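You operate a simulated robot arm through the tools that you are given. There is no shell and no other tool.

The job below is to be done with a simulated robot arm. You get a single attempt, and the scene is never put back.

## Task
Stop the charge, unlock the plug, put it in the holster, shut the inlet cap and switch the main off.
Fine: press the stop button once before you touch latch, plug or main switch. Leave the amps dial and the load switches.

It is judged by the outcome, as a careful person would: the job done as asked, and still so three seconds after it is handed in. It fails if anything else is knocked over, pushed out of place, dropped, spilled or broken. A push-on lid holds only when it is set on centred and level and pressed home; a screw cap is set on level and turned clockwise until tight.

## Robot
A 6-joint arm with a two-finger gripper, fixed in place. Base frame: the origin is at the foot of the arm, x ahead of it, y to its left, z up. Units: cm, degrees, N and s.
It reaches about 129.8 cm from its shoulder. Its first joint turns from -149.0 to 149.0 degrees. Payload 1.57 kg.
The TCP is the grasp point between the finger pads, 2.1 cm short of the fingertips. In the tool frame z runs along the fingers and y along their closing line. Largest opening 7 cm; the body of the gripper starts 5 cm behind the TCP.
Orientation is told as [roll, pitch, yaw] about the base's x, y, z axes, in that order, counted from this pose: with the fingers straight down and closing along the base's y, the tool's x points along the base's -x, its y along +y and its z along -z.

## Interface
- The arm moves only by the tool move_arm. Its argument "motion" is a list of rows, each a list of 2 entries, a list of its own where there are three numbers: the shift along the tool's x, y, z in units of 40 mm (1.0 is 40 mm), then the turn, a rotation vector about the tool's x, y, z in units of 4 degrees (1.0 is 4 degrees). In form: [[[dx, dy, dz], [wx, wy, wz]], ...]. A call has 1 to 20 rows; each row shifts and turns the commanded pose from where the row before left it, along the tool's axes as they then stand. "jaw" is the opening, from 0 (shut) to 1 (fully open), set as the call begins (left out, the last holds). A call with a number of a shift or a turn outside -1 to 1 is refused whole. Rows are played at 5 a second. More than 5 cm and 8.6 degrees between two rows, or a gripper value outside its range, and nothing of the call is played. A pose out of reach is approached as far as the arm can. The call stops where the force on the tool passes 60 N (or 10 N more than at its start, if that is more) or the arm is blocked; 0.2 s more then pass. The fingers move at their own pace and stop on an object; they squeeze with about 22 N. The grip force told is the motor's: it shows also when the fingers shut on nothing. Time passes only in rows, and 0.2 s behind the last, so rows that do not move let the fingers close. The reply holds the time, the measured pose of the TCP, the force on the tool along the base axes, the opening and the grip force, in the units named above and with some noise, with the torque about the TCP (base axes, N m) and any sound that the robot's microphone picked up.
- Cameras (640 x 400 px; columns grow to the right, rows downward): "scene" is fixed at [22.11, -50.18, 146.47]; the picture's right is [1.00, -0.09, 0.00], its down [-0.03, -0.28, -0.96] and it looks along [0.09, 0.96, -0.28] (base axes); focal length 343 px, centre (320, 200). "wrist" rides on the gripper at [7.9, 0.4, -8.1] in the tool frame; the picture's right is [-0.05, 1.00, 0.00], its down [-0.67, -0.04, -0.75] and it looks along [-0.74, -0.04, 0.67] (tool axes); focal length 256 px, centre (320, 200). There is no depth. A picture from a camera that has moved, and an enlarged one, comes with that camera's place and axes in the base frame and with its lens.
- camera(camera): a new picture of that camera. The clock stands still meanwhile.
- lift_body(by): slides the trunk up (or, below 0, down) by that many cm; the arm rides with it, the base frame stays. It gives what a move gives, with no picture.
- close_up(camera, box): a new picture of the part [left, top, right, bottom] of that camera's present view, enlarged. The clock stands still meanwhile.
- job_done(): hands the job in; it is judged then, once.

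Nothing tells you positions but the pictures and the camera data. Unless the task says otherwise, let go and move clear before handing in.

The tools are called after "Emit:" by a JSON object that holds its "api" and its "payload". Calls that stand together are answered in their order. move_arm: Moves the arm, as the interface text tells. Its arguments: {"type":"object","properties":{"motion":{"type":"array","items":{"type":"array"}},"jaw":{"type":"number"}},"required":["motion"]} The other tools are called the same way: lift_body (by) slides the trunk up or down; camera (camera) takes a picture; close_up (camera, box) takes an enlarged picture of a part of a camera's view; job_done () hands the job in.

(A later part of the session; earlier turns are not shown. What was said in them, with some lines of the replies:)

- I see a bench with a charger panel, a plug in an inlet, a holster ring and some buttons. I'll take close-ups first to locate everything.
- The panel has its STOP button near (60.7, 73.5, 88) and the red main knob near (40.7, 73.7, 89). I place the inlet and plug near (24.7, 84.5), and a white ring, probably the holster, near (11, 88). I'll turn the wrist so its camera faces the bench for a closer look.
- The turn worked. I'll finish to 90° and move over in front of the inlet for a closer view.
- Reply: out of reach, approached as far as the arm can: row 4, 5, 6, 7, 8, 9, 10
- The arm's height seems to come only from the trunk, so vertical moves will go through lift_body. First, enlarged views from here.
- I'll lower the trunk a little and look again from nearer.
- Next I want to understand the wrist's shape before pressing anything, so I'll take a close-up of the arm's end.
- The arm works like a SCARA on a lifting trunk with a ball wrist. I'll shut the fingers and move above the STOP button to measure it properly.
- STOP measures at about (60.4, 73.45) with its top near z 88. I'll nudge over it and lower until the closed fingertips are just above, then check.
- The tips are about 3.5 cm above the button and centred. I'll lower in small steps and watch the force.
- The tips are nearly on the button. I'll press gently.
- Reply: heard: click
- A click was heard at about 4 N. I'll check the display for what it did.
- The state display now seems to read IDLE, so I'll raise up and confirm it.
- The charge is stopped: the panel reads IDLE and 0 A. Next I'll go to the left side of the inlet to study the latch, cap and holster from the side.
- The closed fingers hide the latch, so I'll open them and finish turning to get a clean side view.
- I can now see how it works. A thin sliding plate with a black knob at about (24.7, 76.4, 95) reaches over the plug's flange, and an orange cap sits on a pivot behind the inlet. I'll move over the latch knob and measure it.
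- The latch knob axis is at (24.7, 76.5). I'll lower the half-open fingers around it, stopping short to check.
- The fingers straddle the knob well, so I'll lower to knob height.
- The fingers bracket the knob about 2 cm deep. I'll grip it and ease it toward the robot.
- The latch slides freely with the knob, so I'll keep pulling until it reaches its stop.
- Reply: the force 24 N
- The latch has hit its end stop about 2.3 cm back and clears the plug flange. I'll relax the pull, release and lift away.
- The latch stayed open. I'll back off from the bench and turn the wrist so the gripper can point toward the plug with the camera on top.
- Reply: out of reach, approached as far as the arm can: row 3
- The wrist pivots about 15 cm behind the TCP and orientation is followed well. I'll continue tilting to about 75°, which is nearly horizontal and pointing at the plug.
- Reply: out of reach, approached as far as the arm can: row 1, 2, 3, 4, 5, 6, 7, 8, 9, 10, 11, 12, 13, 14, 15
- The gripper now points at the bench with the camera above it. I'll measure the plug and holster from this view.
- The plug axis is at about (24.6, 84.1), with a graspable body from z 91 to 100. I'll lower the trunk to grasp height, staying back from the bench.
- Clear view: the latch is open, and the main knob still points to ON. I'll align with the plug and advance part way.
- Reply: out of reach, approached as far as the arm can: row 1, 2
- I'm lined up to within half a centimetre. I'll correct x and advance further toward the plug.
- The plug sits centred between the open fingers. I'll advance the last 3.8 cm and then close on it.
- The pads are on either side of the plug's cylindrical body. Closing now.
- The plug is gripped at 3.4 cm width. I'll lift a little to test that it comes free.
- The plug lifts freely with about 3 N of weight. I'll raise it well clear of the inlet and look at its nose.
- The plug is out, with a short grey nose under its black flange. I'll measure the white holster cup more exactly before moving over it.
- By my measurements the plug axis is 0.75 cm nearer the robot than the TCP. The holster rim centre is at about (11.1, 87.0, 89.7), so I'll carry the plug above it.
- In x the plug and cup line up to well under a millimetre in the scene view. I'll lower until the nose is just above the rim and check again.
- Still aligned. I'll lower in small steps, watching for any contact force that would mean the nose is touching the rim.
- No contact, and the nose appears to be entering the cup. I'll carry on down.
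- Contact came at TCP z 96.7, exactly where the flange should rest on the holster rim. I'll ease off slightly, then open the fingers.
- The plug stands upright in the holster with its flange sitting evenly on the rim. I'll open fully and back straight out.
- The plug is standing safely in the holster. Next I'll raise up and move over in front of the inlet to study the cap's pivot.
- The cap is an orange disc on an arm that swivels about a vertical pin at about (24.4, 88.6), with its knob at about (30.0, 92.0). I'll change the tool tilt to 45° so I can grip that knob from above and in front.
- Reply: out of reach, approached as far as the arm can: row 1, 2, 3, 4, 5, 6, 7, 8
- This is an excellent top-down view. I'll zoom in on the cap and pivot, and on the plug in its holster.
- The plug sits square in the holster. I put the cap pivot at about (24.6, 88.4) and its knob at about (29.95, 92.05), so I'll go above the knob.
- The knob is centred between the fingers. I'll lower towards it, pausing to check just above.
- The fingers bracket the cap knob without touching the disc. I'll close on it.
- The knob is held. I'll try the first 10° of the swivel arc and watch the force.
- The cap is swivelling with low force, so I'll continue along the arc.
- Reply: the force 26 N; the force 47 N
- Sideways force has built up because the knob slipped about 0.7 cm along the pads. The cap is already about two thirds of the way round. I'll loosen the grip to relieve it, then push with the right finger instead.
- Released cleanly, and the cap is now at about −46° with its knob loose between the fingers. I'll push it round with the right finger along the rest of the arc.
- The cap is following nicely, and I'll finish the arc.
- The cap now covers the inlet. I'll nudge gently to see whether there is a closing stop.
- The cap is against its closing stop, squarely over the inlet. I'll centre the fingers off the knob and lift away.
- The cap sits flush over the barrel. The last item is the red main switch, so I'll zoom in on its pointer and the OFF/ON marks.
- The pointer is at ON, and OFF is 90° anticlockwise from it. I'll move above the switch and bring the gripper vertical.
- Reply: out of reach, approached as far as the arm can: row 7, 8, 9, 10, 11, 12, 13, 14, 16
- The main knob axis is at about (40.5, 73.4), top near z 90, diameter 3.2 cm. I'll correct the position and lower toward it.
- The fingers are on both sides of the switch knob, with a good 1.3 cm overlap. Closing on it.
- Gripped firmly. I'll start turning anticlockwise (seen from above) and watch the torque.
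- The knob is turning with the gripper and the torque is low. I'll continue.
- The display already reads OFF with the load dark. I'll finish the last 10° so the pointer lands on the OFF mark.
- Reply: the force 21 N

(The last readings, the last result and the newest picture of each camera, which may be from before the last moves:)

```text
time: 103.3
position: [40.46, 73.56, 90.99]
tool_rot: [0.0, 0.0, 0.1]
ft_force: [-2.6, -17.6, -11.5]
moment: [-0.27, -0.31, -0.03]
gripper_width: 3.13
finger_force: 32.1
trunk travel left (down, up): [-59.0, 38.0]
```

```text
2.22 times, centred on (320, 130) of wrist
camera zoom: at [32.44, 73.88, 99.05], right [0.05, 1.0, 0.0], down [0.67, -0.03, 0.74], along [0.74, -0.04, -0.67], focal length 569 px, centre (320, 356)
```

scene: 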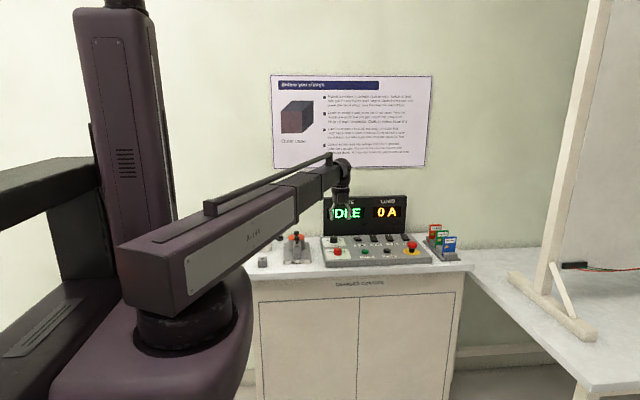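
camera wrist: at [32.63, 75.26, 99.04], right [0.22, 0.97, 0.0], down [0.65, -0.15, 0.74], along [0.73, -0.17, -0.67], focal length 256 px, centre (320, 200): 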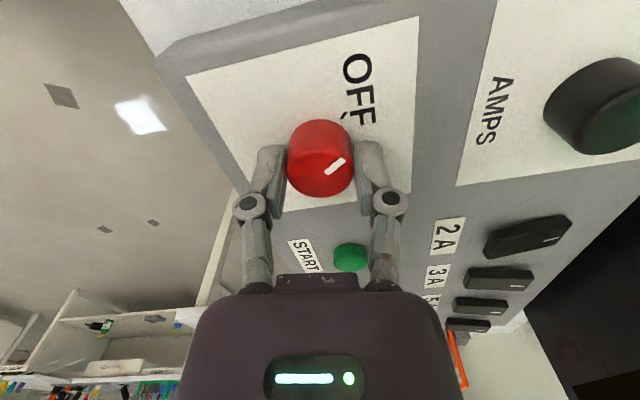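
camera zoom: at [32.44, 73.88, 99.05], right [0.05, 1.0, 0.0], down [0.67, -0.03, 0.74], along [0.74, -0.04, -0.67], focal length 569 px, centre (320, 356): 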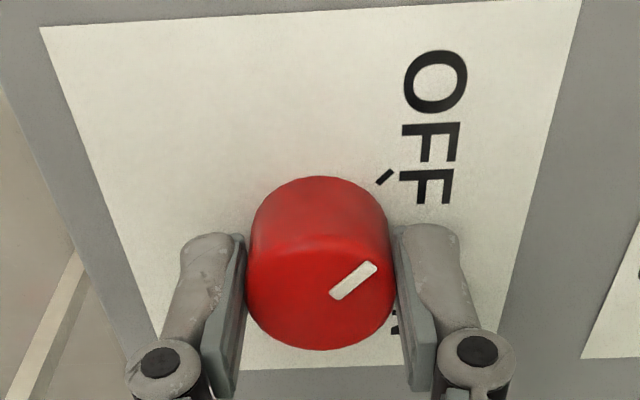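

The pointer lines up with the OFF mark. I'll release with a modest opening, to stay clear of the amps dial, and lift straight up.

Emit:
{"api": "move_arm", "payload": {"motion": [[[0, 0, 0], [0, 0, 0]], [[0, 0, 0], [0, 0, 0]], [[0, 0, 0], [0, 0, 0]]], "jaw": 0.58}}

Emit:
{"api": "lift_body", "payload": {"by": 20}}

Emit:
{"api": "camera", "payload": {"camera": "wrist"}}

Emit:
{"api": "camera", "payload": {"camera": "scene"}}

Emit:
{"api": "close_up", "payload": {"camera": "scene", "box": [310, 185, 470, 285]}}

Emit:
{"api": "close_up", "payload": {"camera": "scene", "box": [240, 180, 360, 280]}}

```text
time: 104.1
position: [40.32, 73.66, 90.8]
tool_rot: [0.0, 0.0, 0.0]
ft_force: [0.2, -0.2, -0.1]
moment: [0.02, 0.01, -0.01]
gripper_width: 4.08
finger_force: 0.1
trunk travel left (down, up): [-59.0, 38.0]
```

```text
time: 106.3
position: [40.38, 73.62, 110.8]
tool_rot: [0.0, 0.0, 0.1]
ft_force: [-0.1, 0.3, 0.1]
moment: [0.02, -0.02, 0.02]
gripper_width: 4.08
finger_force: 0.0
trunk travel left (down, up): [-79.0, 18.0]
```

```text
taken
camera wrist: at [32.44, 74.01, 119.01], right [0.05, 1.0, 0.0], down [0.67, -0.04, 0.74], along [0.74, -0.04, -0.67], focal length 256 px, centre (320, 200)
```

wrist: 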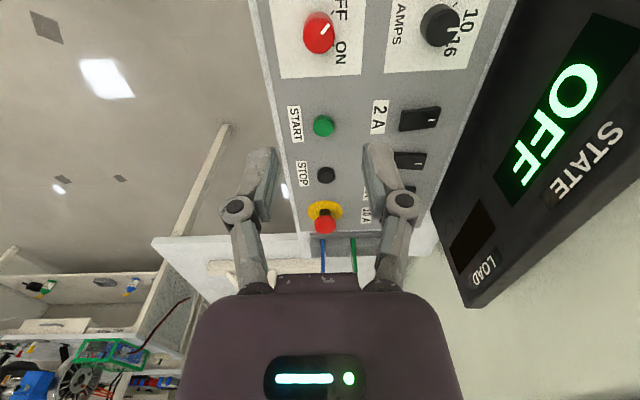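

```text
taken
```

scene: 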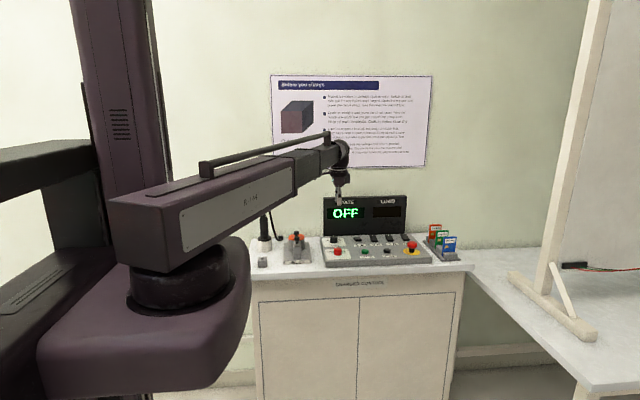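

```text
4.00 times, centred on (390, 235) of scene
camera zoom: at [22.11, -50.18, 146.47], right [1.0, -0.09, 0.0], down [-0.03, -0.28, -0.96], along [0.09, 0.96, -0.28], focal length 1371 px, centre (40, 60)
```

zoom: 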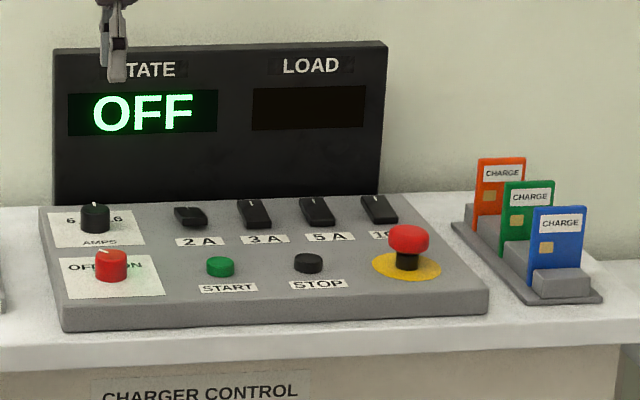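

```text
4.00 times, centred on (300, 230) of scene
camera zoom: at [22.11, -50.18, 146.47], right [1.0, -0.09, 0.0], down [-0.03, -0.28, -0.96], along [0.09, 0.96, -0.28], focal length 1371 px, centre (400, 80)
```

zoom: 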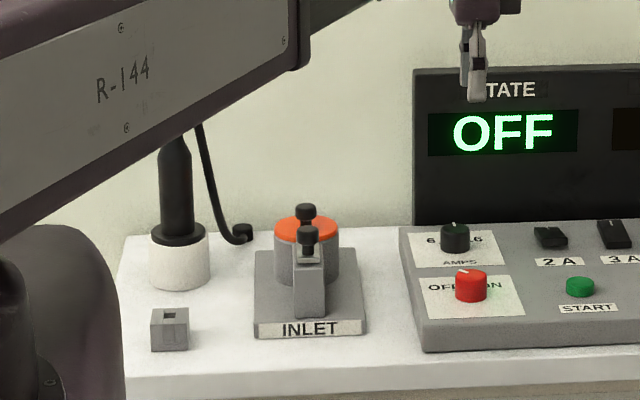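

All steps are done: the display reads OFF, the plug stands in the holster, the cap is shut over the inlet, and the dial and load switches look unchanged. I'll back the arm away from the bench before handing in.

Emit:
{"api": "move_arm", "payload": {"motion": [[[0, -0.8, 0], [0, 0, 0]], [[0, -0.8, 0], [0, 0, 0]], [[0, -0.8, 0], [0, 0, 0]], [[0, -0.8, 0], [0, 0, 0]], [[0, 0, 0], [0, 0, 0]], [[0, 0, 0], [0, 0, 0]], [[0, 0, 0], [0, 0, 0]]]}}

Emit:
{"api": "close_up", "payload": {"camera": "scene", "box": [240, 180, 460, 280]}}

```text
time: 107.9
position: [40.46, 60.86, 110.85]
tool_rot: [0.0, 0.0, 0.0]
ft_force: [0.3, 0.1, 0.2]
moment: [-0.01, 0.01, 0.0]
gripper_width: 4.08
finger_force: 0.1
trunk travel left (down, up): [-79.0, 18.0]
```

```text
2.91 times, centred on (350, 230) of scene
camera zoom: at [22.11, -50.18, 146.47], right [1.0, -0.09, 0.0], down [-0.03, -0.28, -0.96], along [0.09, 0.96, -0.28], focal length 997 px, centre (233, 113)
```

zoom: 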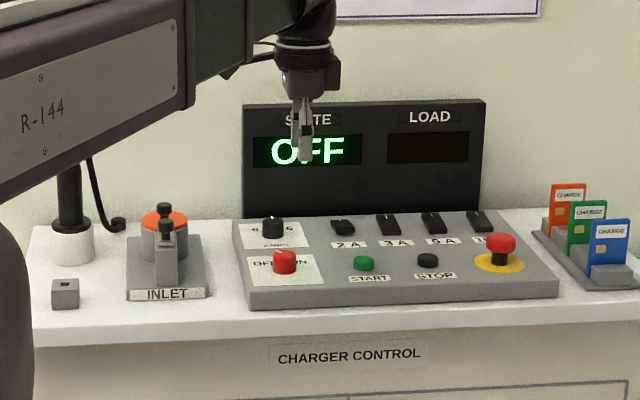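

The arm is clear and everything is in its final state: main OFF, plug in the holster, cap shut and latch open. Nothing else appears to have moved, so I'm handing in the job.

Emit:
{"api": "job_done", "payload": {}}

```text
The job is handed in.
```

The job is finished and handed in, and the final pictures show each step done:

- **Charge stopped:** I pressed the stop button once, before touching the latch, plug or main switch. It clicked and the panel went to IDLE and 0 A.
- **Plug unlocked and stowed:** I slid the latch back to its stop and drew the plug out. It now stands upright in the white holster cup with its flange on the rim.
- **Inlet cap shut:** The orange cap is swung round to its closing stop and sits flush over the inlet. On the way the knob slipped in the fingers and the side force rose to about 47 N, so I let go and pushed the cap the rest of the way. I saw no damage.
- **Main off:** The red knob points to OFF, the panel reads OFF and the load display is dark.

I didn't touch the amps dial or load switches. In the pictures nothing else looks knocked or moved. The latch is left open, and the arm is clear of the bench.
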